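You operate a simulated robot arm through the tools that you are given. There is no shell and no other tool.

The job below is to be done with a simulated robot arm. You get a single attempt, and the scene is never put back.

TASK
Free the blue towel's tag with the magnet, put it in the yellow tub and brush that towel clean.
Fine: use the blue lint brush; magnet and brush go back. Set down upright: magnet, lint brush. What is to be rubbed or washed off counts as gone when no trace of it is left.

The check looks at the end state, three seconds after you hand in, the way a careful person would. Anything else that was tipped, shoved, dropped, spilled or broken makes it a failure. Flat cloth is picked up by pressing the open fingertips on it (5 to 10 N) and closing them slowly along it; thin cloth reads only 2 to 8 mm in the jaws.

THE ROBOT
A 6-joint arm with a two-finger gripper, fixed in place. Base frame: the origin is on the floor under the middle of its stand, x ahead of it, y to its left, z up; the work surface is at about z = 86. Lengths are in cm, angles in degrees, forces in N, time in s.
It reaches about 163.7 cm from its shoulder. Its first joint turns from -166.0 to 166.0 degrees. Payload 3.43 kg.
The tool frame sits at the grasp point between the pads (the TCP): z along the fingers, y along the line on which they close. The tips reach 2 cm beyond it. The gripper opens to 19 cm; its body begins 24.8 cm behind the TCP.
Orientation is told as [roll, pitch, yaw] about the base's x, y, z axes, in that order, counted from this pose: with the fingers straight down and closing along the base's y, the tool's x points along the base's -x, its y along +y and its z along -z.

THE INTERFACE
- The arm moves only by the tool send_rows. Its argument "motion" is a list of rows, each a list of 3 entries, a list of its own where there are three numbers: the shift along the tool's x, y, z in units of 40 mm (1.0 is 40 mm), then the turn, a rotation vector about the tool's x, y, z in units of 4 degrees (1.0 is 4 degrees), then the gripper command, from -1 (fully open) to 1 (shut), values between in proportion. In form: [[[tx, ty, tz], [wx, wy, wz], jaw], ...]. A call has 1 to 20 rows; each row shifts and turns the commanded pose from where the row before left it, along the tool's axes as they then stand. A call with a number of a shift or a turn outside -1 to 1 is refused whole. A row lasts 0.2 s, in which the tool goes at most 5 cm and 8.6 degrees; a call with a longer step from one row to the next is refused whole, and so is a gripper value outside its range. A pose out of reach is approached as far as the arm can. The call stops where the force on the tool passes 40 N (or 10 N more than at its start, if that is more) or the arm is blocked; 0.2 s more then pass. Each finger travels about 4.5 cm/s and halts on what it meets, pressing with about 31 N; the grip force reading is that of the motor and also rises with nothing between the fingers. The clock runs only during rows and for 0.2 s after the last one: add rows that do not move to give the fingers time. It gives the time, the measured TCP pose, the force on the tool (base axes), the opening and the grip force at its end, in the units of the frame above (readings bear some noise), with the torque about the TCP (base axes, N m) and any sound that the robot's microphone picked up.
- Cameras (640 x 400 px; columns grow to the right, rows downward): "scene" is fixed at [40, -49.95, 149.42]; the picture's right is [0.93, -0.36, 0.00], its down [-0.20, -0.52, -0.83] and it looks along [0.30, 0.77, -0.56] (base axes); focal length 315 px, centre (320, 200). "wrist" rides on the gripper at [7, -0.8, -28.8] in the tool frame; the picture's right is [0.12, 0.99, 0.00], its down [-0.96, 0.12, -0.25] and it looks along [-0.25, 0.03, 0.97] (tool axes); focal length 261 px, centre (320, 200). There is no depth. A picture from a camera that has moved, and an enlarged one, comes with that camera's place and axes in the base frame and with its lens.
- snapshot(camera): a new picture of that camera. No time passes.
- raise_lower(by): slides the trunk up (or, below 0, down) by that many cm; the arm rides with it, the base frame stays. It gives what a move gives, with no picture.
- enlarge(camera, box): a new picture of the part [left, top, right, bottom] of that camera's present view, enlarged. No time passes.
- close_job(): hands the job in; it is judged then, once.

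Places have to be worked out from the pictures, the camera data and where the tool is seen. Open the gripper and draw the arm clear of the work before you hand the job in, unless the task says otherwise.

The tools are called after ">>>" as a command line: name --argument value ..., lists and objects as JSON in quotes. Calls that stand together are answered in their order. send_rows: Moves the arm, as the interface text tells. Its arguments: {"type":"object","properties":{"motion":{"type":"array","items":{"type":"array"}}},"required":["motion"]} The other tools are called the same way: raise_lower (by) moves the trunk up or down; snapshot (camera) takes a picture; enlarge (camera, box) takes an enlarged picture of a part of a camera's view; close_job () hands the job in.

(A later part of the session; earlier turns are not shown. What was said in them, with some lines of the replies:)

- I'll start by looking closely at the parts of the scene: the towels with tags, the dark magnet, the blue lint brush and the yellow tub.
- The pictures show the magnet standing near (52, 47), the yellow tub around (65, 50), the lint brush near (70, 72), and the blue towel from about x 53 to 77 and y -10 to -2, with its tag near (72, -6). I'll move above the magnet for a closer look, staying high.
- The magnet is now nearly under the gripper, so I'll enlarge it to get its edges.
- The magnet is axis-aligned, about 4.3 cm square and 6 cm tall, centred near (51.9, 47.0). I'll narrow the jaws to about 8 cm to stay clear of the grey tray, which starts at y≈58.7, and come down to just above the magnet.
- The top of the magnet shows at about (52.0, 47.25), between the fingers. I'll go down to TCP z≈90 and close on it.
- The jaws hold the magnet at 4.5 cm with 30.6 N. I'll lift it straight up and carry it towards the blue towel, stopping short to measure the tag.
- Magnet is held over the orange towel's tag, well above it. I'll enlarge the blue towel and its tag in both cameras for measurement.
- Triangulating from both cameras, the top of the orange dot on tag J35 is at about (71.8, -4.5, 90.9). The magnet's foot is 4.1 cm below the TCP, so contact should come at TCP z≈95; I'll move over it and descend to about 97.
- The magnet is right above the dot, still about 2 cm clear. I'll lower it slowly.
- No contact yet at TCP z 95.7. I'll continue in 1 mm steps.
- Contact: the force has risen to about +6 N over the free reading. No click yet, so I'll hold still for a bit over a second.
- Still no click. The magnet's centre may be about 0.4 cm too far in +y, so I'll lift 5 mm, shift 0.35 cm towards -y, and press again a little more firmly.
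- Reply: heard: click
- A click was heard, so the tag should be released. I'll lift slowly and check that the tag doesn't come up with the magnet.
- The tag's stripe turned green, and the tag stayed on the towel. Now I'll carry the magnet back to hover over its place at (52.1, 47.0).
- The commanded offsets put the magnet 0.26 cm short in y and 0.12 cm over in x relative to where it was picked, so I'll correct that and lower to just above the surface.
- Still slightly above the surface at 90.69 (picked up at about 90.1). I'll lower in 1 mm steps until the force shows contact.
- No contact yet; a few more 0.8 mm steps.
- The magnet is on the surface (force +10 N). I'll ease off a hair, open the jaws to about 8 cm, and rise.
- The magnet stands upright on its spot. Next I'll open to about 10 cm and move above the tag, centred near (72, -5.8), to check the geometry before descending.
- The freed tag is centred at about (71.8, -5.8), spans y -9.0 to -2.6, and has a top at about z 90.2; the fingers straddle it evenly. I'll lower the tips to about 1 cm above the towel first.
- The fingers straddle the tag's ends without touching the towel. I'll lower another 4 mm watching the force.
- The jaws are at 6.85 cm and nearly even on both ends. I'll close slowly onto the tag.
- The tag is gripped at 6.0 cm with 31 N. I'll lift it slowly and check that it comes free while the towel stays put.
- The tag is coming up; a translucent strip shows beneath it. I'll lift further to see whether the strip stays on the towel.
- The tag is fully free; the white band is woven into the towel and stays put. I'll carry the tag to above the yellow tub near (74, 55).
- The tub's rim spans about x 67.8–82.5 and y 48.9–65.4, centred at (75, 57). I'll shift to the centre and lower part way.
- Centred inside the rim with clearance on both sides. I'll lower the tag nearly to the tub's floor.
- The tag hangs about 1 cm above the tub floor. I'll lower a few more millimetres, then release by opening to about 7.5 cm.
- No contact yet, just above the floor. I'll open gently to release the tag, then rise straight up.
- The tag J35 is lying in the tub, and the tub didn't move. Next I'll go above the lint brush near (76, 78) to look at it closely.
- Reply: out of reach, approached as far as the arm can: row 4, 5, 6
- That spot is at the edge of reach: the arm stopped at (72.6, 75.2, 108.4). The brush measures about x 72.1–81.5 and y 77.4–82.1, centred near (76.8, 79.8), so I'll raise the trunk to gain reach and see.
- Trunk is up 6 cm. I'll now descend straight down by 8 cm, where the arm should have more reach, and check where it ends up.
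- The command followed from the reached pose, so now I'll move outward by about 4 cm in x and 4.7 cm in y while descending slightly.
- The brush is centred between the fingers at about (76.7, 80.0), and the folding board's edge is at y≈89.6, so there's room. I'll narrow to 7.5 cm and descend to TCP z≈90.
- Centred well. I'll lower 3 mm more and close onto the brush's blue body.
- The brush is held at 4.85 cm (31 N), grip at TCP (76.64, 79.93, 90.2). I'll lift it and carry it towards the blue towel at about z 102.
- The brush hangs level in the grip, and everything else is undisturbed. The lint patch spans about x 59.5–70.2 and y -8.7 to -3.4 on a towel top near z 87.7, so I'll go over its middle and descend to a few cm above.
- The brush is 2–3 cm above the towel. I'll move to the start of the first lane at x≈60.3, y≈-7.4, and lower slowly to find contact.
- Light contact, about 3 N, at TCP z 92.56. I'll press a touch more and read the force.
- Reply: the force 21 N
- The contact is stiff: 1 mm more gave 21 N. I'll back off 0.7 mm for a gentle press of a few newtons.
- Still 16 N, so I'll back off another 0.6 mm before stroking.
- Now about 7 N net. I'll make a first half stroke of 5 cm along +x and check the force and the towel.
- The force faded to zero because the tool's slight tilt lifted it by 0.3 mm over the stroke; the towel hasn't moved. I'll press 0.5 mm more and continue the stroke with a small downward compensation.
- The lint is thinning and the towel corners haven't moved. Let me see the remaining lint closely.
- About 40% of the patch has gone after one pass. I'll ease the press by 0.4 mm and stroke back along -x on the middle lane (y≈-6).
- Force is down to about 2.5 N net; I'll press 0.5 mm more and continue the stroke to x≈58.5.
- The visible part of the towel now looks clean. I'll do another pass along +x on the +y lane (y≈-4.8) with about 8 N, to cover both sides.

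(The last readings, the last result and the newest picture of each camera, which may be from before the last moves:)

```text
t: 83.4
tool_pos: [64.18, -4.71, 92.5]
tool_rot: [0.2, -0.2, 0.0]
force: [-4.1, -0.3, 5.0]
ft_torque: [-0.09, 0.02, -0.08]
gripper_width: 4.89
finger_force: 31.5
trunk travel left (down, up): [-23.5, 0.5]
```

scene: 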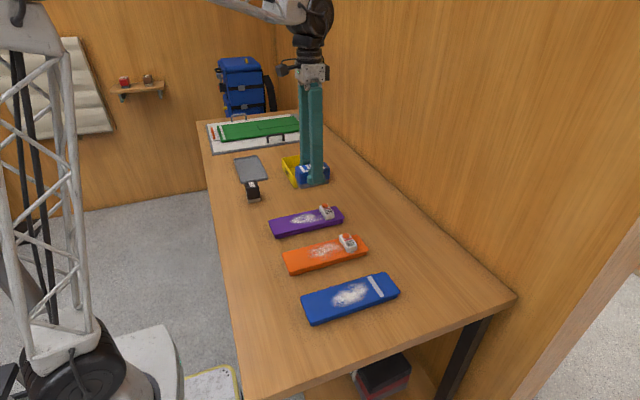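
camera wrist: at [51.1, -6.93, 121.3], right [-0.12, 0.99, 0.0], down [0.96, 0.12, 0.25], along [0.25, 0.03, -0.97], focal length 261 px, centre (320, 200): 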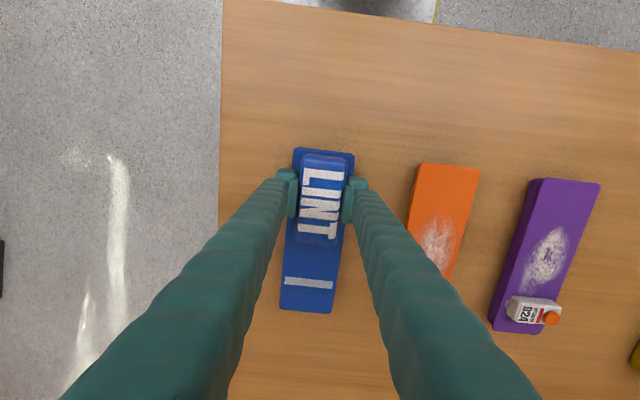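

Force is steady at about 6 N net. I'll continue to x≈70 and then look.

>>> send_rows --motion '[[[-0.25, 0, 0.002], [0, 0, 0], 1], [[-0.25, 0, 0.002], [0, 0, 0], 1], [[-0.25, 0, 0.002], [0, 0, 0], 1], [[-0.25, 0, 0.002], [0, 0, 0], 1], [[-0.25, 0, 0.002], [0, 0, 0], 1], [[-0.2, 0, 0.002], [0, 0, 0], 1]]'

>>> enlarge --camera "scene" --box '[290, 220, 430, 330]'

>>> enlarge --camera "wrist" --box '[270, 20, 390, 200]'

```text
t: 84.8
tool_pos: [69.89, -4.71, 92.49]
tool_rot: [0.2, -0.2, -0.1]
force: [-8.7, 0.0, 14.5]
ft_torque: [-0.07, 0.22, -0.02]
gripper_width: 4.9
finger_force: 30.9
trunk travel left (down, up): [-23.5, 0.5]
```

```text
3.64 times, centred on (360, 275) of scene
camera zoom: at [40.0, -49.95, 149.42], right [0.93, -0.36, 0.0], down [-0.2, -0.52, -0.83], along [0.3, 0.77, -0.56], focal length 1145 px, centre (174, -73)
```

zoom: 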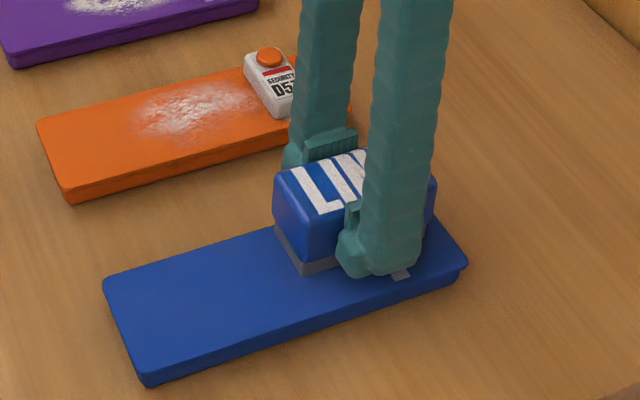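

```text
2.22 times, centred on (330, 110) of wrist
camera zoom: at [62.74, -5.65, 121.28], right [-0.12, 0.99, 0.0], down [0.96, 0.12, 0.25], along [0.25, 0.03, -0.97], focal length 579 px, centre (298, 400)
```

zoom: 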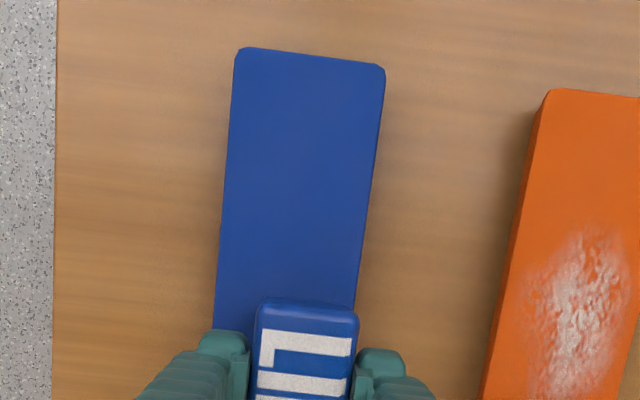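

The towel looks clean where visible. For thoroughness I'll ease off a little and make one more return pass on the -y lane (y≈-7.2).

>>> send_rows --motion '[[[0, -0.2, -0.006], [0, 0, 0], 1], [[0, -0.25, 0], [0, 0, 0], 1], [[0.1, -0.2, 0], [0, 0, 0], 1], [[0.25, 0, -0.001], [0, 0, 0], 1], [[0.25, 0, -0.001], [0, 0, 0], 1], [[0.25, 0, -0.001], [0, 0, 0], 1]]'

```text
t: 86.2
tool_pos: [66.43, -7.42, 92.38]
tool_rot: [0.2, -0.2, 0.0]
force: [3.3, -1.0, 12.9]
ft_torque: [-0.1, -0.36, -0.02]
gripper_width: 4.89
finger_force: 31.0
trunk travel left (down, up): [-23.5, 0.5]
```

Force is about 14 N net; I'll ease slightly and continue to x≈59.5.

>>> send_rows --motion '[[[0.2, 0, -0.004], [0, 0, 0], 1], [[0.25, 0, -0.001], [0, 0, 0], 1], [[0.25, 0, -0.001], [0, 0, 0], 1], [[0.25, 0, -0.001], [0, 0, 0], 1], [[0.25, 0, -0.001], [0, 0, 0], 1], [[0.25, 0, -0.001], [0, 0, 0], 1], [[0.25, 0, -0.001], [0, 0, 0], 1]]'

>>> enlarge --camera "scene" --box '[290, 220, 430, 330]'

```text
t: 87.8
tool_pos: [59.68, -7.21, 92.38]
tool_rot: [0.2, -0.2, 0.0]
force: [-1.3, 1.4, 2.7]
ft_torque: [-0.03, 0.08, -0.04]
gripper_width: 4.89
finger_force: 31.3
trunk travel left (down, up): [-23.5, 0.5]
```

```text
3.64 times, centred on (360, 275) of scene
camera zoom: at [40.0, -49.95, 149.42], right [0.93, -0.36, 0.0], down [-0.2, -0.52, -0.83], along [0.3, 0.77, -0.56], focal length 1145 px, centre (174, -73)
```

zoom: 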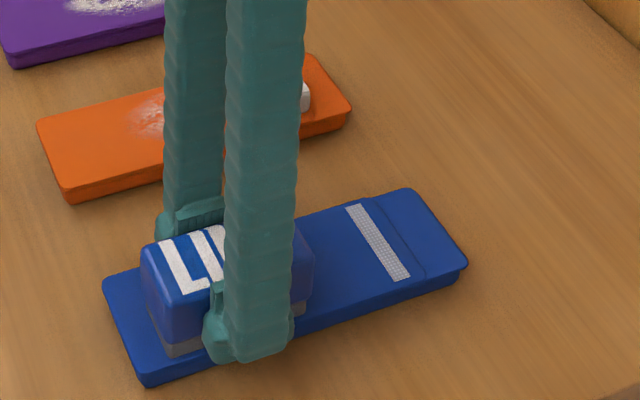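

The towel is unmoved. I'll lift the brush straight up and shift towards +y to inspect the whole towel.

>>> send_rows --motion '[[[0, 0, -0.3], [0, 0, 0], 1], [[0, 0, -0.7], [0, 0, 0], 1], [[0, 0, -0.8], [0, 0, 0], 1], [[0, 0, -0.8], [0, 0, 0], 1], [[-0.2, 0.9, 0], [0, 0, 0], 1], [[-0.2, 0.9, 0], [0, 0, 0], 1], [[-0.2, 0.9, 0], [0, 0, 0], 1], [[-0.2, 0.9, 0], [0, 0, 0], 1], [[-0.2, 0.9, 0], [0, 0, 0], 1], [[0, 0, 0], [0, 0, 0], 1], [[0, 0, 0], [0, 0, 0], 1]]'

>>> enlarge --camera "scene" --box '[290, 250, 410, 340]'

>>> snapshot --camera "wrist"

```text
t: 90.2
tool_pos: [63.74, 10.63, 102.91]
tool_rot: [0.2, -0.2, -0.1]
force: [-0.2, 0.0, -1.4]
ft_torque: [-0.01, 0.04, -0.01]
gripper_width: 4.86
finger_force: 31.4
trunk travel left (down, up): [-23.5, 0.5]
```

```text
4.44 times, centred on (350, 295) of scene
camera zoom: at [40.0, -49.95, 149.42], right [0.93, -0.36, 0.0], down [-0.2, -0.52, -0.83], along [0.3, 0.77, -0.56], focal length 1399 px, centre (187, -222)
```

zoom: 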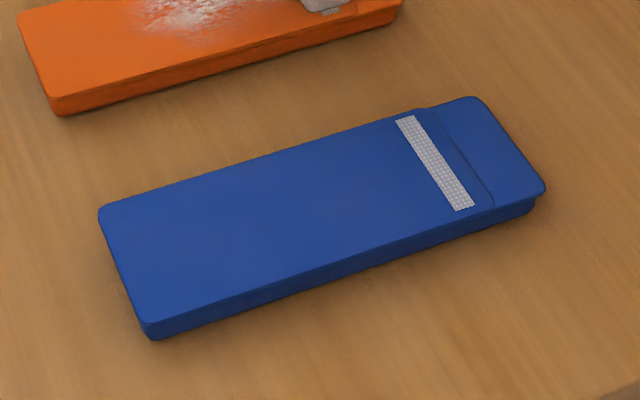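

```text
taken
camera wrist: at [56.52, 9.69, 131.71], right [-0.12, 0.99, 0.0], down [0.96, 0.12, 0.25], along [0.25, 0.03, -0.97], focal length 261 px, centre (320, 200)
```

wrist: 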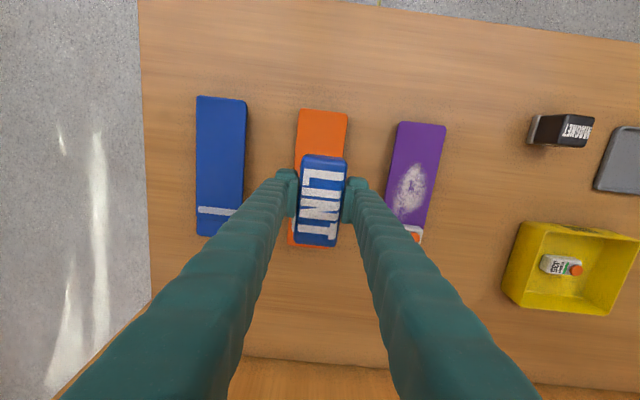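

The towel looks clean with only its woven white band left. I'll zoom in hard from both cameras to check for faint traces.

>>> enlarge --camera "scene" --box '[310, 275, 380, 320]'

>>> enlarge --camera "wrist" --box '[180, 90, 260, 245]'

>>> enlarge --camera "wrist" --box '[190, 130, 250, 220]'

```text
8.89 times, centred on (345, 298) of scene
camera zoom: at [40.0, -49.95, 149.42], right [0.93, -0.36, 0.0], down [-0.2, -0.52, -0.83], along [0.3, 0.77, -0.56], focal length 2799 px, centre (98, -667)
```

zoom: 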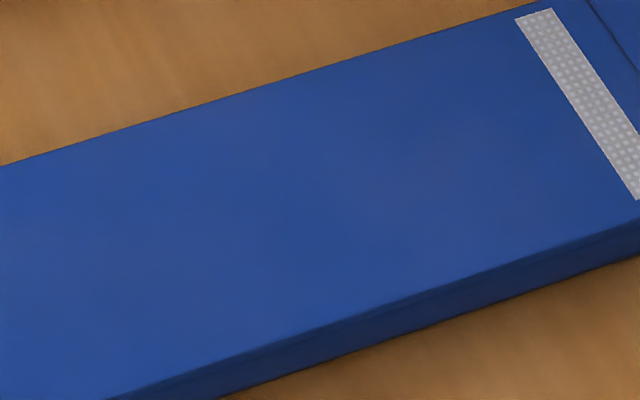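

```text
2.58 times, centred on (220, 168) of wrist
camera zoom: at [56.52, 9.69, 131.71], right [-0.12, 0.99, 0.0], down [0.96, 0.12, 0.25], along [0.25, 0.03, -0.97], focal length 673 px, centre (578, 284)
```

zoom: 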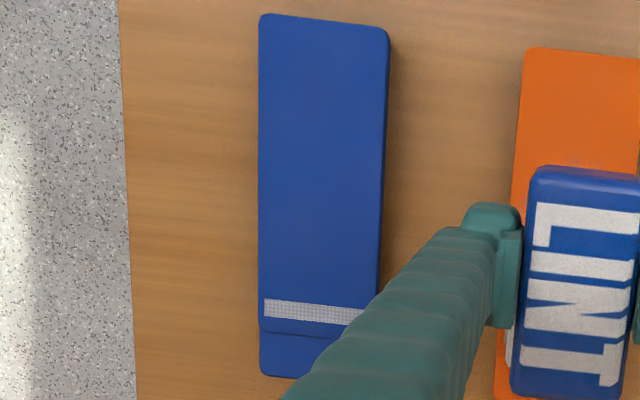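

```text
4.44 times, centred on (220, 175) of wrist
camera zoom: at [56.52, 9.69, 131.71], right [-0.12, 0.99, 0.0], down [0.96, 0.12, 0.25], along [0.25, 0.03, -0.97], focal length 1158 px, centre (764, 311)
```

zoom: 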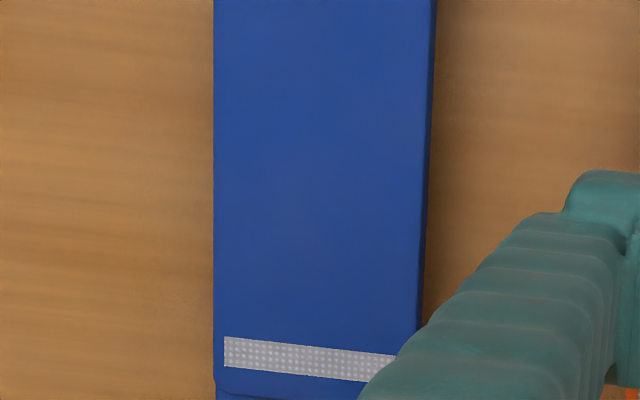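

There may be a very faint grey haze mid-towel. I'll zoom further to judge whether it's residue or just shading.

>>> enlarge --camera "scene" --box '[325, 280, 365, 308]'

>>> enlarge --camera "wrist" --box '[195, 120, 245, 205]'

>>> enlarge --camera "scene" --box '[295, 265, 395, 325]'

```text
14.29 times, centred on (345, 294) of scene
camera zoom: at [40.0, -49.95, 149.42], right [0.93, -0.36, 0.0], down [-0.2, -0.52, -0.83], along [0.3, 0.77, -0.56], focal length 4498 px, centre (-37, -1143)
```

zoom: 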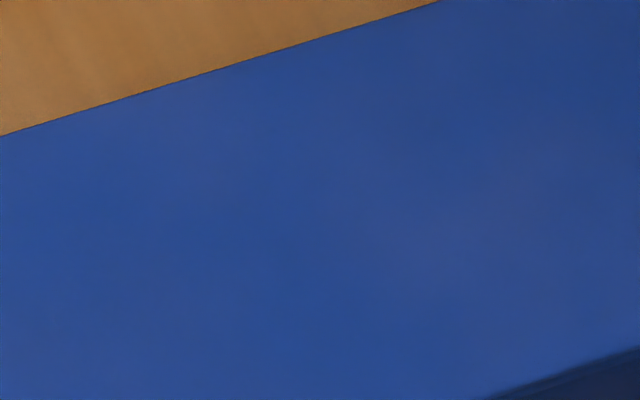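

```text
4.71 times, centred on (220, 162) of wrist
camera zoom: at [56.52, 9.69, 131.71], right [-0.12, 0.99, 0.0], down [0.96, 0.12, 0.25], along [0.25, 0.03, -0.97], focal length 1227 px, centre (791, 376)
```

zoom: 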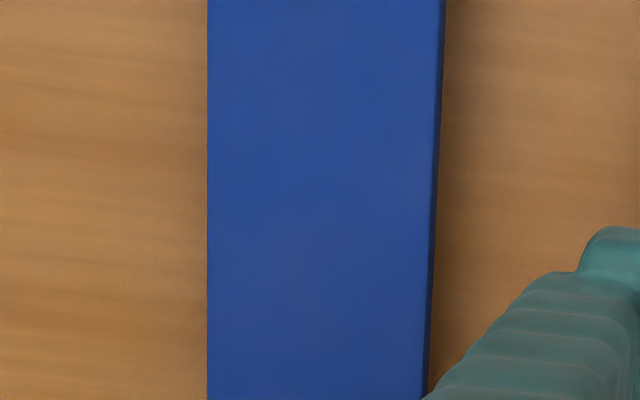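

```text
6.40 times, centred on (345, 295) of scene
camera zoom: at [40.0, -49.95, 149.42], right [0.93, -0.36, 0.0], down [-0.2, -0.52, -0.83], along [0.3, 0.77, -0.56], focal length 2015 px, centre (160, -408)
```

zoom: 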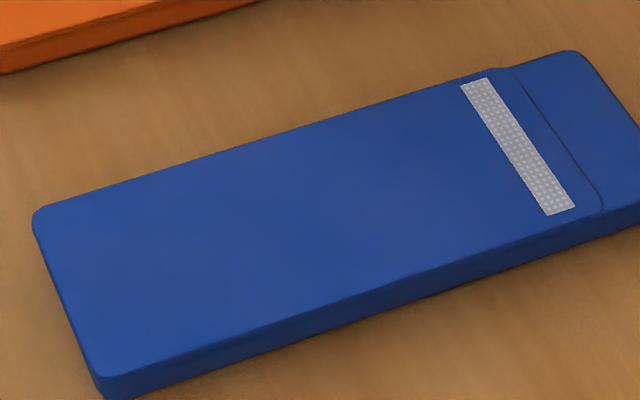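

It looks like plain fabric shading, but one more light double pass costs little, so I'll go back over the patch at y≈-6.

>>> send_rows --motion '[[[0.21, -0.83, 0], [0, 0, 0], 1], [[0.21, -0.83, 0], [0, 0, 0], 1], [[0.21, -0.83, 0], [0, 0, 0], 1], [[0.21, -0.83, 0], [0, 0, 0], 1], [[0.21, -0.83, 0], [0, 0, 0], 1], [[0, 0, 0.8], [0, 0, 0], 1], [[0, 0, 0.8], [0, 0, 0], 1], [[0, 0, 0.6], [0, 0, 0], 1], [[0, 0, 0.2], [0, 0, 0], 1], [[0, 0, 0.06], [0, 0, 0], 1], [[0, 0, 0.05], [0, 0, 0], 1], [[0, 0, 0], [0, 0, 0], 1]]'

```text
t: 92.8
tool_pos: [59.42, -5.94, 92.77]
tool_rot: [0.2, -0.2, 0.0]
force: [0.3, -0.2, -0.4]
ft_torque: [0.02, -0.02, 0.0]
gripper_width: 4.85
finger_force: 31.0
trunk travel left (down, up): [-23.5, 0.5]
```

Just above the towel at 92.77. I'll go down in sub-millimetre steps.

>>> send_rows --motion '[[[0, 0, 0.04], [0, 0, 0], 1], [[0, 0, 0.03], [0, 0, 0], 1], [[0, 0, 0.02], [0, 0, 0], 1], [[0, 0, 0], [0, 0, 0], 1]]'

```text
t: 93.8
tool_pos: [59.56, -5.93, 92.44]
tool_rot: [0.2, -0.2, -0.2]
force: [-0.1, 1.5, 3.6]
ft_torque: [-0.08, 0.08, 0.02]
gripper_width: 4.88
finger_force: 31.1
trunk travel left (down, up): [-23.5, 0.5]
```

Contact at about 5 N net. I'll add 0.3 mm and stroke along +x to x≈70.

>>> send_rows --motion '[[[0, 0, 0.008], [0, 0, 0], 1], [[-0.25, 0, 0.002], [0, 0, 0], 1], [[-0.25, 0, 0.002], [0, 0, 0], 1], [[-0.25, 0, 0.002], [0, 0, 0], 1], [[-0.25, 0, 0.002], [0, 0, 0], 1], [[-0.25, 0, 0.002], [0, 0, 0], 1]]'

```text
t: 95.2
tool_pos: [64.39, -6.02, 92.41]
tool_rot: [0.2, -0.1, 0.0]
force: [-7.4, 0.0, 12.8]
ft_torque: [-0.11, 0.22, -0.01]
gripper_width: 4.88
finger_force: 31.5
trunk travel left (down, up): [-23.5, 0.5]
```

Force is 12.8 N, which is fine; I'll continue to x≈70, then back with a slight sideways drift.

>>> send_rows --motion '[[[-0.25, 0, 0.0], [0, 0, 0], 1], [[-0.25, 0, 0.001], [0, 0, 0], 1], [[-0.25, 0, 0.001], [0, 0, 0], 1], [[-0.25, 0, 0.001], [0, 0, 0], 1], [[-0.25, 0, 0.001], [0, 0, 0], 1], [[-0.1, 0, 0], [0, 0, 0], 1], [[0.1, 0.1, 0], [0, 0, 0], 1], [[0.25, 0.1, -0.001], [0, 0, 0], 1], [[0.25, 0.05, -0.001], [0, 0, 0], 1]]'

>>> enlarge --camera "scene" --box '[290, 220, 430, 330]'

```text
t: 97.2
tool_pos: [67.43, -4.92, 92.48]
tool_rot: [0.3, -0.2, 0.1]
force: [-3.1, 0.3, 2.8]
ft_torque: [-0.05, -0.1, -0.02]
gripper_width: 4.85
finger_force: 31.1
trunk travel left (down, up): [-23.5, 0.5]
```

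```text
3.64 times, centred on (360, 275) of scene
camera zoom: at [40.0, -49.95, 149.42], right [0.93, -0.36, 0.0], down [-0.2, -0.52, -0.83], along [0.3, 0.77, -0.56], focal length 1145 px, centre (174, -73)
```

zoom: 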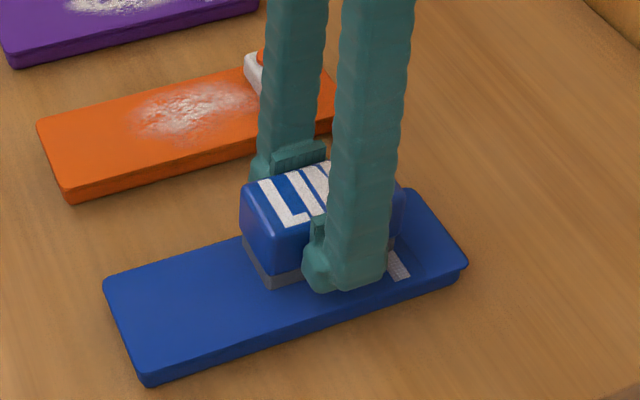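

Towel still in place. I'll press 0.3 mm more and finish the return stroke to x≈60.

>>> send_rows --motion '[[[0, 0, 0.009], [0, 0, 0], 1], [[0.25, 0, -0.0012], [0, 0, 0], 1], [[0.25, 0, -0.0012], [0, 0, 0], 1], [[0.25, 0, -0.0012], [0, 0, 0], 1], [[0.25, 0, -0.0012], [0, 0, 0], 1], [[0.25, 0, -0.0012], [0, 0, 0], 1], [[0.25, 0, -0.0012], [0, 0, 0], 1], [[0.25, 0, -0.0012], [0, 0, 0], 1], [[0.2, -0.1, -0.0012], [0, 0, 0], 1]]'

```text
t: 99.2
tool_pos: [59.64, -5.34, 92.34]
tool_rot: [0.2, -0.2, 0.1]
force: [3.6, 2.7, 12.8]
ft_torque: [0.0, -0.12, 0.01]
gripper_width: 4.86
finger_force: 31.4
trunk travel left (down, up): [-23.5, 0.5]
```

Done with that pass at about 13 N. I'll lift straight up and move off to inspect again.

>>> send_rows --motion '[[[0, 0, -0.3], [0, 0, 0], 1], [[0, 0, -0.7], [0, 0, 0], 1], [[0, 0, -0.8], [0, 0, 0], 1], [[0, 0, -0.8], [0, 0, 0], 1], [[-0.2, 0.9, 0], [0, 0, 0], 1], [[-0.2, 0.9, 0], [0, 0, 0], 1], [[-0.2, 0.9, 0], [0, 0, 0], 1], [[-0.2, 0.9, 0], [0, 0, 0], 1], [[-0.2, 0.9, 0], [0, 0, 0], 1], [[-0.2, 0.9, 0], [0, 0, 0], 1], [[0, 0, 0], [0, 0, 0], 1], [[0, 0, 0], [0, 0, 0], 1]]'

>>> enlarge --camera "scene" --box '[295, 265, 395, 325]'

>>> enlarge --camera "wrist" --box '[150, 80, 330, 245]'

>>> enlarge --camera "scene" --box '[290, 220, 430, 330]'

```text
t: 101.8
tool_pos: [64.48, 16.15, 102.68]
tool_rot: [0.2, -0.2, 0.0]
force: [0.4, 0.7, -1.1]
ft_torque: [-0.02, 0.02, -0.02]
gripper_width: 4.86
finger_force: 31.1
trunk travel left (down, up): [-23.5, 0.5]
```

```text
6.40 times, centred on (345, 295) of scene
camera zoom: at [40.0, -49.95, 149.42], right [0.93, -0.36, 0.0], down [-0.2, -0.52, -0.83], along [0.3, 0.77, -0.56], focal length 2015 px, centre (160, -408)
```

zoom: 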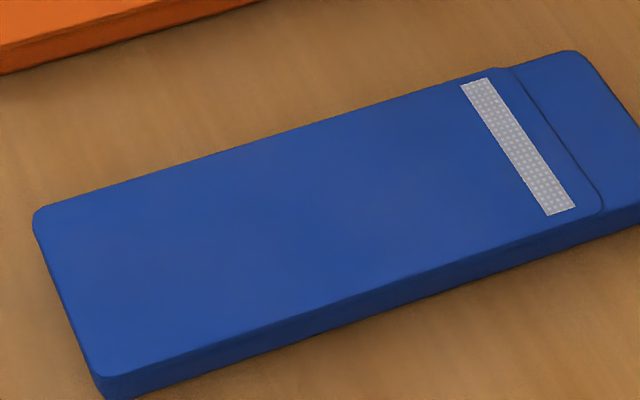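

```text
2.42 times, centred on (240, 162) of wrist
camera zoom: at [57.28, 15.31, 131.52], right [-0.12, 0.99, 0.0], down [0.96, 0.12, 0.25], along [0.25, 0.03, -0.97], focal length 632 px, centre (514, 291)
```

zoom: 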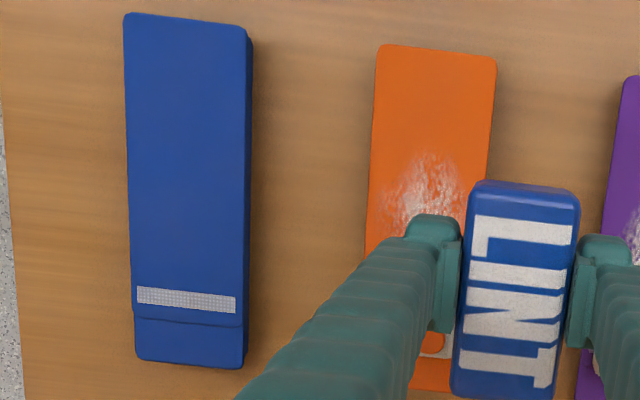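

```text
3.64 times, centred on (360, 275) of scene
camera zoom: at [40.0, -49.95, 149.42], right [0.93, -0.36, 0.0], down [-0.2, -0.52, -0.83], along [0.3, 0.77, -0.56], focal length 1145 px, centre (174, -73)
```

zoom: 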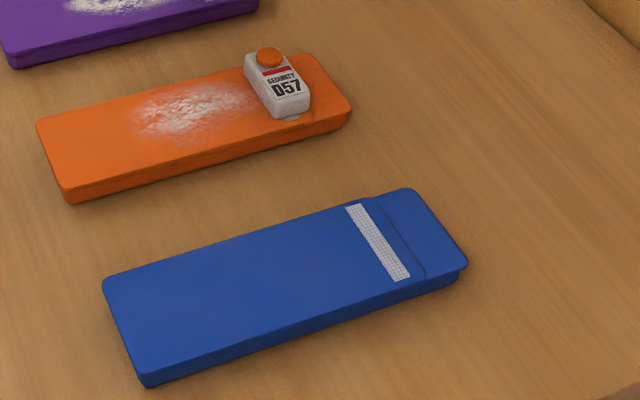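

The towel is in exactly the same place. I'll repeat the tight zoom for comparison with the earlier one.

>>> enlarge --camera "scene" --box '[325, 280, 365, 308]'

>>> enlarge --camera "wrist" --box '[180, 80, 230, 190]'

```text
14.29 times, centred on (345, 294) of scene
camera zoom: at [40.0, -49.95, 149.42], right [0.93, -0.36, 0.0], down [-0.2, -0.52, -0.83], along [0.3, 0.77, -0.56], focal length 4498 px, centre (-37, -1143)
```

zoom: 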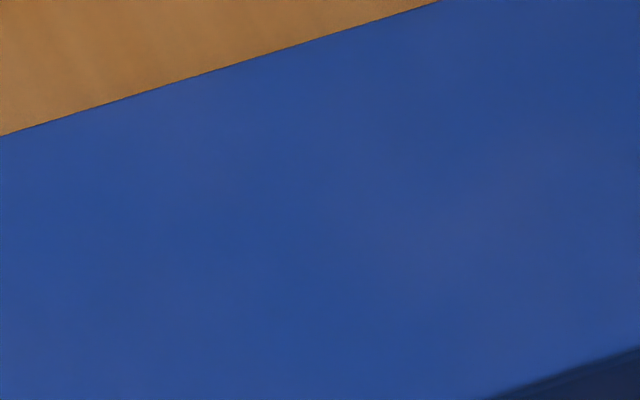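

```text
3.64 times, centred on (205, 135) of wrist
camera zoom: at [57.28, 15.31, 131.52], right [-0.12, 0.99, 0.0], down [0.96, 0.12, 0.25], along [0.25, 0.03, -0.97], focal length 948 px, centre (738, 436)
```

zoom: 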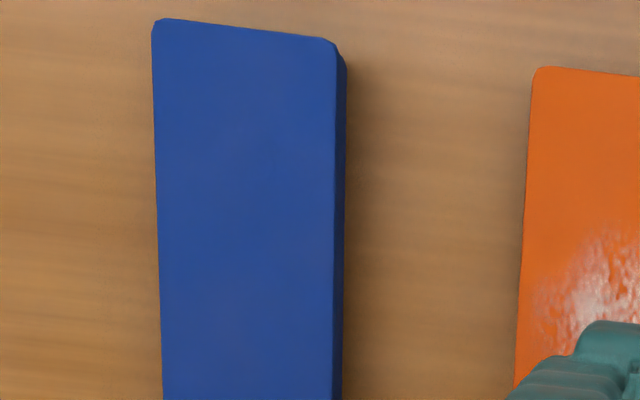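

Both zooms match the earlier ones, so that's just fabric shading: the towel is clean. I'll carry the brush back to above its original place at (76.6, 79.9).

>>> send_rows --motion '[[[-0.179, 0.938, 0], [0, 0, 0], 1], [[-0.179, 0.938, 0], [0, 0, 0], 1], [[-0.179, 0.938, 0], [0, 0, 0], 1], [[-0.179, 0.938, 0], [0, 0, 0], 1], [[-0.179, 0.938, 0], [0, 0, 0], 1], [[-0.179, 0.938, 0], [0, 0, 0], 1], [[-0.179, 0.938, 0], [0, 0, 0], 1], [[-0.179, 0.938, 0], [0, 0, 0], 1], [[-0.179, 0.938, 0], [0, 0, 0], 1], [[-0.179, 0.938, 0], [0, 0, 0], 1], [[-0.179, 0.938, 0], [0, 0, 0], 1], [[-0.179, 0.938, 0], [0, 0, 0], 1], [[-0.179, 0.938, 0], [0, 0, 0], 1], [[-0.179, 0.938, 0], [0, 0, 0], 1], [[-0.179, 0.938, 0], [0, 0, 0], 1], [[-0.179, 0.938, 0.2], [0, 0, 0], 1], [[-0.17, 0.93, 0.3], [0, 0, 0], 1], [[0, 0, 0], [0, 0, 0], 1], [[0, 0, 0], [0, 0, 0], 1]]'

>>> snapshot --camera "wrist"

>>> enlarge --camera "scene" --box '[260, 100, 350, 180]'

```text
t: 105.8
tool_pos: [76.85, 80.0, 101.06]
tool_rot: [0.3, -0.2, 0.0]
force: [-0.2, 0.0, -0.7]
ft_torque: [0.08, -0.03, 0.0]
gripper_width: 4.84
finger_force: 30.7
trunk travel left (down, up): [-23.5, 0.5]
```

```text
taken
camera wrist: at [69.59, 78.94, 129.88], right [-0.12, 0.99, 0.0], down [0.96, 0.12, 0.25], along [0.25, 0.03, -0.97], focal length 261 px, centre (320, 200)
```

wrist: 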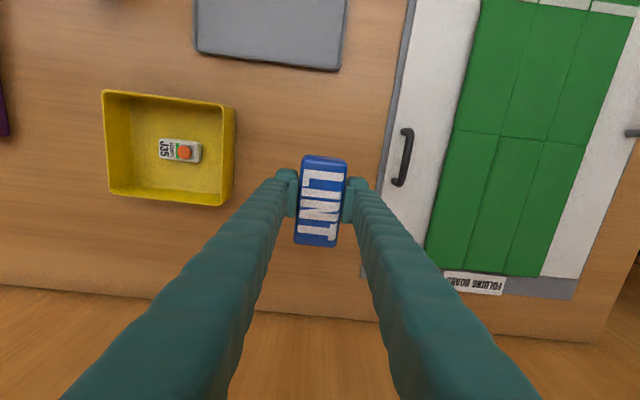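

```text
5.00 times, centred on (305, 140) of scene
camera zoom: at [40.0, -49.95, 149.42], right [0.93, -0.36, 0.0], down [-0.2, -0.52, -0.83], along [0.3, 0.77, -0.56], focal length 1574 px, centre (395, 500)
```

zoom: 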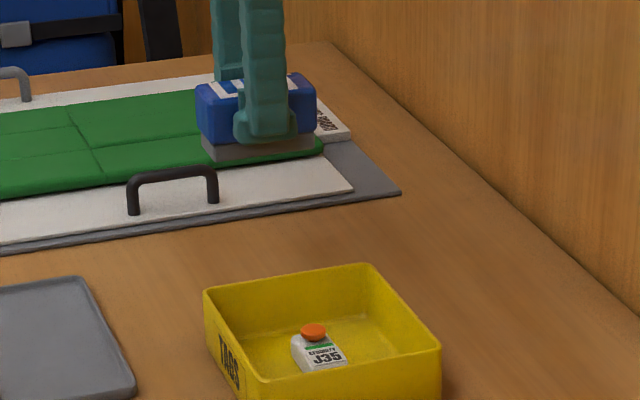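

At (76.85, 80.0), within 2 mm of the pick-up place. I'll lower it to just above the surface.

>>> send_rows --motion '[[[0.03, 0, 0.7], [0, 0, 0], 1], [[0, 0, 0.7], [0, 0, 0], 1], [[0, 0, 0.6], [0, 0, 0], 1], [[0, 0, 0.3], [0, 0, 0], 1], [[0, 0, 0.15], [0, 0, 0], 1], [[0, 0, 0.08], [0, 0, 0], 1], [[0, 0, 0], [0, 0, 0], 1]]'

>>> enlarge --camera "scene" --box '[270, 120, 330, 165]'

```text
t: 107.4
tool_pos: [76.46, 80.01, 91.02]
tool_rot: [0.2, -0.3, -0.1]
force: [0.5, 0.2, -0.4]
ft_torque: [0.02, -0.01, -0.01]
gripper_width: 4.88
finger_force: 30.8
trunk travel left (down, up): [-23.5, 0.5]
```

```text
8.89 times, centred on (300, 142) of scene
camera zoom: at [40.0, -49.95, 149.42], right [0.93, -0.36, 0.0], down [-0.2, -0.52, -0.83], along [0.3, 0.77, -0.56], focal length 2799 px, centre (498, 711)
```

zoom: 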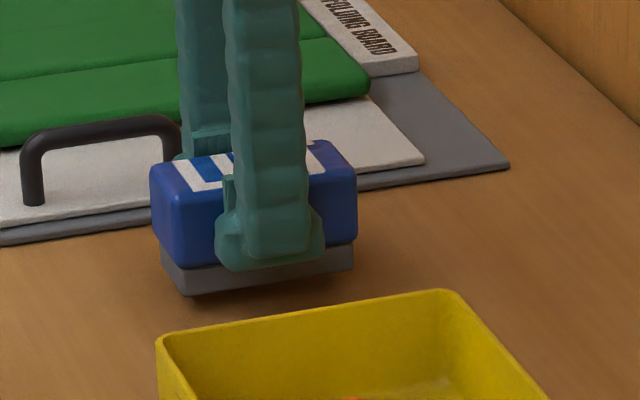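

The foot hangs about 1 cm above the table. I'll lower in fine steps until contact.

>>> send_rows --motion '[[[-0.02, 0, 0.08], [0, 0, 0], 1], [[0, 0, 0.06], [0, 0, 0], 1], [[0, 0, 0.04], [0, 0, 0], 1], [[0, 0, 0.02], [0, 0, 0], 1], [[0, 0, 0], [0, 0, 0], 1]]'

```text
t: 108.6
tool_pos: [76.6, 79.98, 90.24]
tool_rot: [0.3, -0.1, 0.0]
force: [0.1, 0.3, -1.4]
ft_torque: [0.01, 0.0, -0.04]
gripper_width: 4.84
finger_force: 31.9
trunk travel left (down, up): [-23.5, 0.5]
```

No contact yet at 90.24; a few more 0.8 mm steps.

>>> send_rows --motion '[[[0, 0, 0.02], [0, 0, 0], 1], [[0, 0, 0.02], [0, 0, 0], 1], [[0, 0, 0], [0, 0, 0], 1]]'

```text
t: 109.4
tool_pos: [76.57, 79.97, 90.05]
tool_rot: [0.2, -0.2, 0.0]
force: [0.5, -0.3, -1.1]
ft_torque: [-0.01, -0.04, -0.02]
gripper_width: 4.86
finger_force: 30.7
trunk travel left (down, up): [-23.5, 0.5]
```

>>> send_rows --motion '[[[0, 0, 0.015], [0, 0, 0], 1], [[0, 0, 0.015], [0, 0, 0], 1], [[0, 0, 0], [0, 0, 0], 1]]'

>>> enlarge --camera "scene" --box '[270, 120, 330, 165]'

```text
t: 110.2
tool_pos: [76.66, 80.05, 89.97]
tool_rot: [0.3, -0.3, 0.0]
force: [0.7, 1.1, 8.3]
ft_torque: [-0.15, -0.01, 0.05]
gripper_width: 4.85
finger_force: 31.0
trunk travel left (down, up): [-23.5, 0.5]
```

```text
8.89 times, centred on (300, 142) of scene
camera zoom: at [40.0, -49.95, 149.42], right [0.93, -0.36, 0.0], down [-0.2, -0.52, -0.83], along [0.3, 0.77, -0.56], focal length 2799 px, centre (498, 711)
```

zoom: 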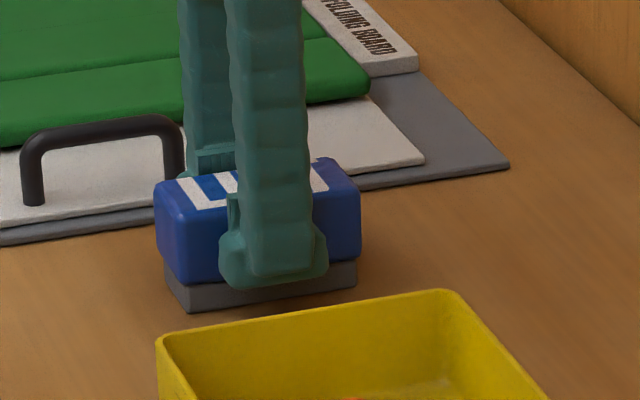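

The brush stands on its spot with a contact of about 9 N. I'll ease off slightly, open to 7.5 cm gently, and rise.

>>> send_rows --motion '[[[0, 0, -0.008], [0, 0, 0], 1], [[0, 0, 0], [0, 0, 0], 0.46], [[0, 0, 0], [0, 0, 0], 0.4], [[0, 0, 0], [0, 0, 0], 0.3], [[0, 0, 0], [0, 0, 0], 0.21], [[0, 0, 0], [0, 0, 0], 0.21], [[0, 0, -0.4], [0, 0, 0], 0.21], [[0, 0, -0.7], [0, 0, 0], 0.21], [[0, 0, -0.8], [0, 0, 0], 0.21], [[0, 0, -0.8], [0, 0, 0], 0.21], [[0, 0, 0], [0, 0, 0], 0.21]]'

>>> enlarge --camera "scene" --box '[270, 120, 330, 165]'

>>> snapshot --camera "wrist"

```text
t: 112.6
tool_pos: [76.44, 79.95, 100.77]
tool_rot: [0.2, -0.2, 0.0]
force: [-0.5, -0.3, 0.7]
ft_torque: [0.0, 0.02, -0.02]
gripper_width: 7.53
finger_force: 0.0
trunk travel left (down, up): [-23.5, 0.5]
```

```text
8.89 times, centred on (300, 142) of scene
camera zoom: at [40.0, -49.95, 149.42], right [0.93, -0.36, 0.0], down [-0.2, -0.52, -0.83], along [0.3, 0.77, -0.56], focal length 2799 px, centre (498, 711)
```

zoom: 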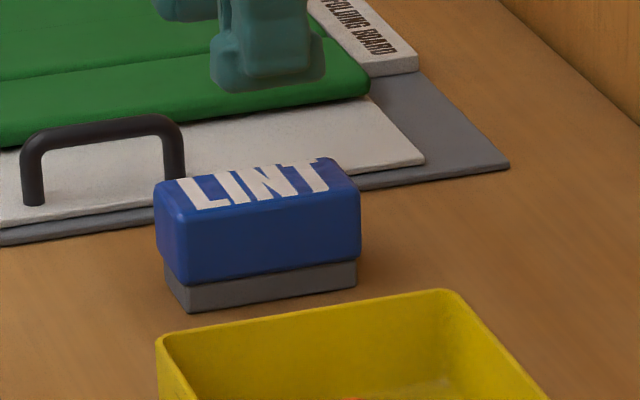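

```text
taken
camera wrist: at [69.24, 79.1, 129.58], right [-0.12, 0.99, 0.0], down [0.96, 0.12, 0.25], along [0.25, 0.03, -0.97], focal length 261 px, centre (320, 200)
```

wrist: 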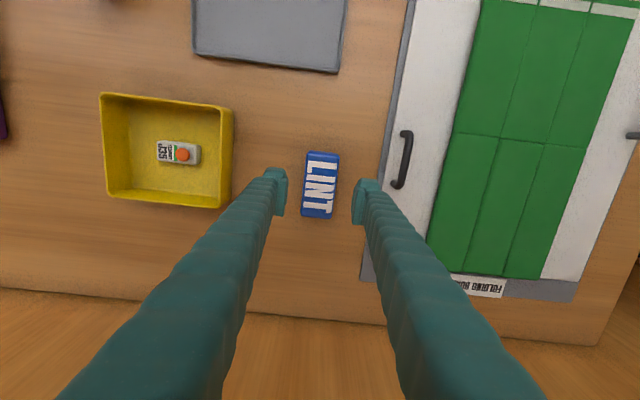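

The brush stands upright where it was (within about 2 mm). I'll draw the arm back and up to near its start pose, opening the gripper, and then take a last look at everything.

>>> send_rows --motion '[[[0.3, -0.7, -0.2], [0, 0, 0], 0.21], [[0.3, -0.8, -0.3], [0, 0, 0], 0.21], [[0.3, -0.8, -0.4], [0, 0, 0], 0.0], [[0.3, -0.8, -0.4], [0, 0, 0], -0.2], [[0.2, -0.85, -0.4], [0, 0, 0], -0.5], [[0.2, -0.85, -0.4], [0, 0, 0], -0.8], [[0.2, -0.85, -0.4], [0, 0, 0], -1], [[0.2, -0.85, -0.4], [0, 0, 0], -1], [[0.2, -0.85, -0.4], [0, 0, 0], -1], [[0.2, -0.85, -0.4], [0, 0, 0], -1], [[0.2, -0.85, -0.3], [0, 0, 0], -1], [[0.2, -0.85, 0], [0, 0, 0], -1], [[0.2, -0.85, 0], [0, 0, 0], -1], [[0, -0.85, 0], [0, 0, 0], -1], [[0, 0, 0], [0, 0, 0], -1], [[0, 0, 0], [0, 0, 0], -1]]'

>>> snapshot --camera "wrist"

>>> snapshot --camera "scene"

```text
t: 116.0
tool_pos: [64.62, 33.55, 116.33]
tool_rot: [0.2, -0.2, 0.2]
force: [0.4, -0.4, -0.3]
ft_torque: [0.01, -0.02, -0.01]
gripper_width: 18.99
finger_force: 0.1
trunk travel left (down, up): [-23.5, 0.5]
```

```text
taken
camera wrist: at [57.42, 32.62, 145.13], right [-0.12, 0.99, 0.0], down [0.96, 0.12, 0.25], along [0.25, 0.03, -0.97], focal length 261 px, centre (320, 200)
```

wrist: 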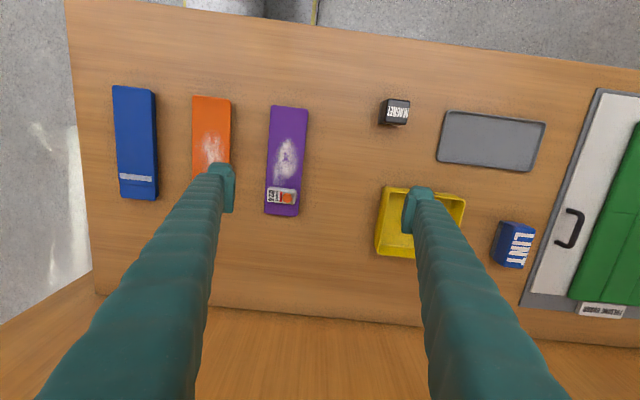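

```text
taken
```

scene: 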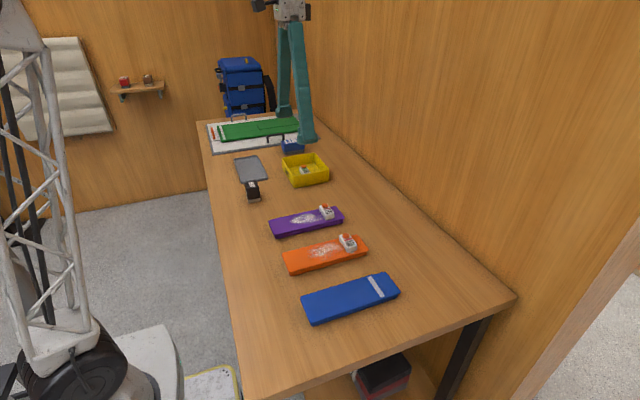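

All is in place. I'll pull the arm a little further back towards its base and check the towel once more from this new angle.

>>> send_rows --motion '[[[0.8, -0.3, -0.3], [0, 0, 0], -1], [[0.8, -0.3, -0.3], [0, 0, 0], -1], [[0.8, -0.3, -0.3], [0, 0, 0], -1], [[0.8, -0.3, -0.3], [0, 0, 0], -1], [[0, 0, 0], [0, 0, 0], -1], [[0, 0, 0], [0, 0, 0], -1]]'

>>> snapshot --camera "wrist"

>>> enlarge --camera "scene" --box '[190, 100, 350, 210]'

>>> enlarge --camera "scene" --box '[260, 190, 420, 330]'

```text
t: 117.4
tool_pos: [51.7, 28.73, 121.25]
tool_rot: [0.2, -0.1, 0.0]
force: [-0.1, 0.0, 0.9]
ft_torque: [-0.01, -0.02, -0.01]
gripper_width: 18.98
finger_force: 0.1
trunk travel left (down, up): [-23.5, 0.5]
```

```text
taken
camera wrist: at [44.52, 27.84, 150.07], right [-0.12, 0.99, 0.0], down [0.96, 0.12, 0.25], along [0.25, 0.03, -0.97], focal length 261 px, centre (320, 200)
```

wrist: 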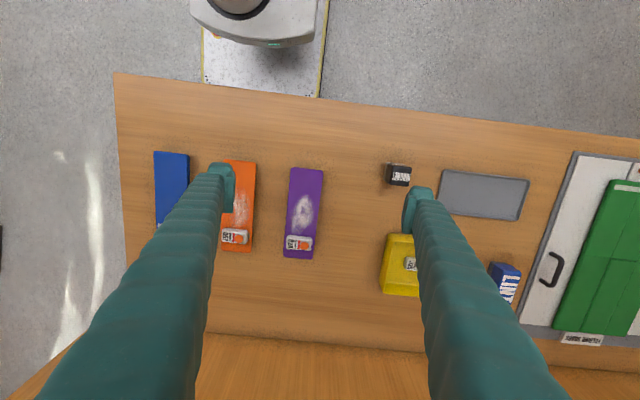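

```text
3.64 times, centred on (270, 155) of scene
camera zoom: at [40.0, -49.95, 149.42], right [0.93, -0.36, 0.0], down [-0.2, -0.52, -0.83], along [0.3, 0.77, -0.56], focal length 1145 px, centre (502, 364)
```

zoom: 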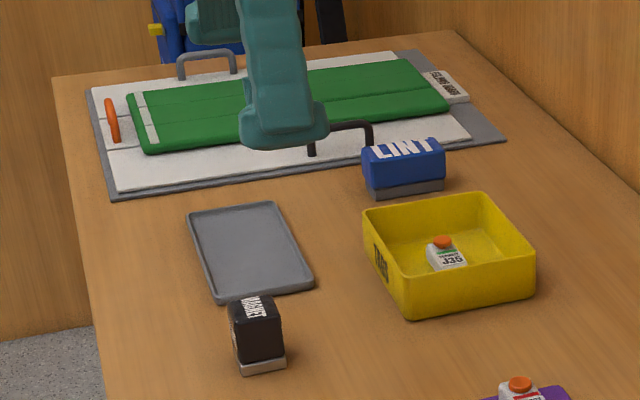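

```text
2.86 times, centred on (340, 260) of scene
camera zoom: at [40.0, -49.95, 149.42], right [0.93, -0.36, 0.0], down [-0.2, -0.52, -0.83], along [0.3, 0.77, -0.56], focal length 900 px, centre (263, 29)
```

zoom: 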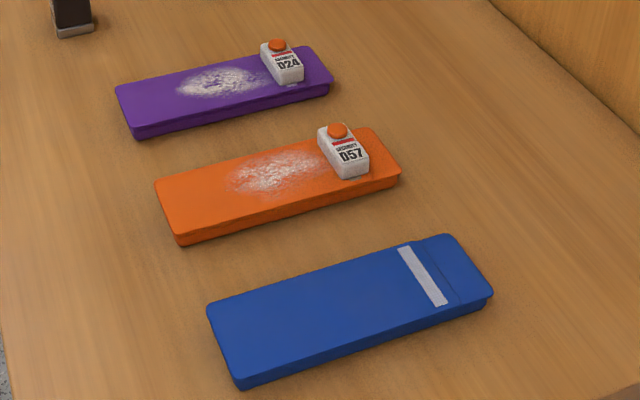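

The blue towel is clean and unmoved, tag J35 is in the yellow tub, and the magnet and lint brush stand upright in their places. The other towels are untouched, and the gripper is open and clear, so I'm handing in the job.

>>> close_job

```text
The job is handed in.
```

The blue towel's tag (J35) is freed and lying in the yellow tub, and I handed the job in. I don't have the checker's verdict.

- **Tag:** the magnet released it with an audible click and its stripe turned from red to green. I then lifted it off the towel and set it down in the tub.
- **Towel:** I brushed the lint patch with the blue lint brush until close-ups from both cameras showed no lint. The white band near one end appeared once the tag came off, and I took it to be woven into the towel. The towel did not move.
- **Magnet and brush:** both stand upright within about 2 mm of where they started.
- **Everything else:** the other two towels, their tags, the tray and the folding board look untouched in the last pictures. The gripper is open and drawn back clear of the work.

I raised the trunk 6 cm to reach the brush and left it there.
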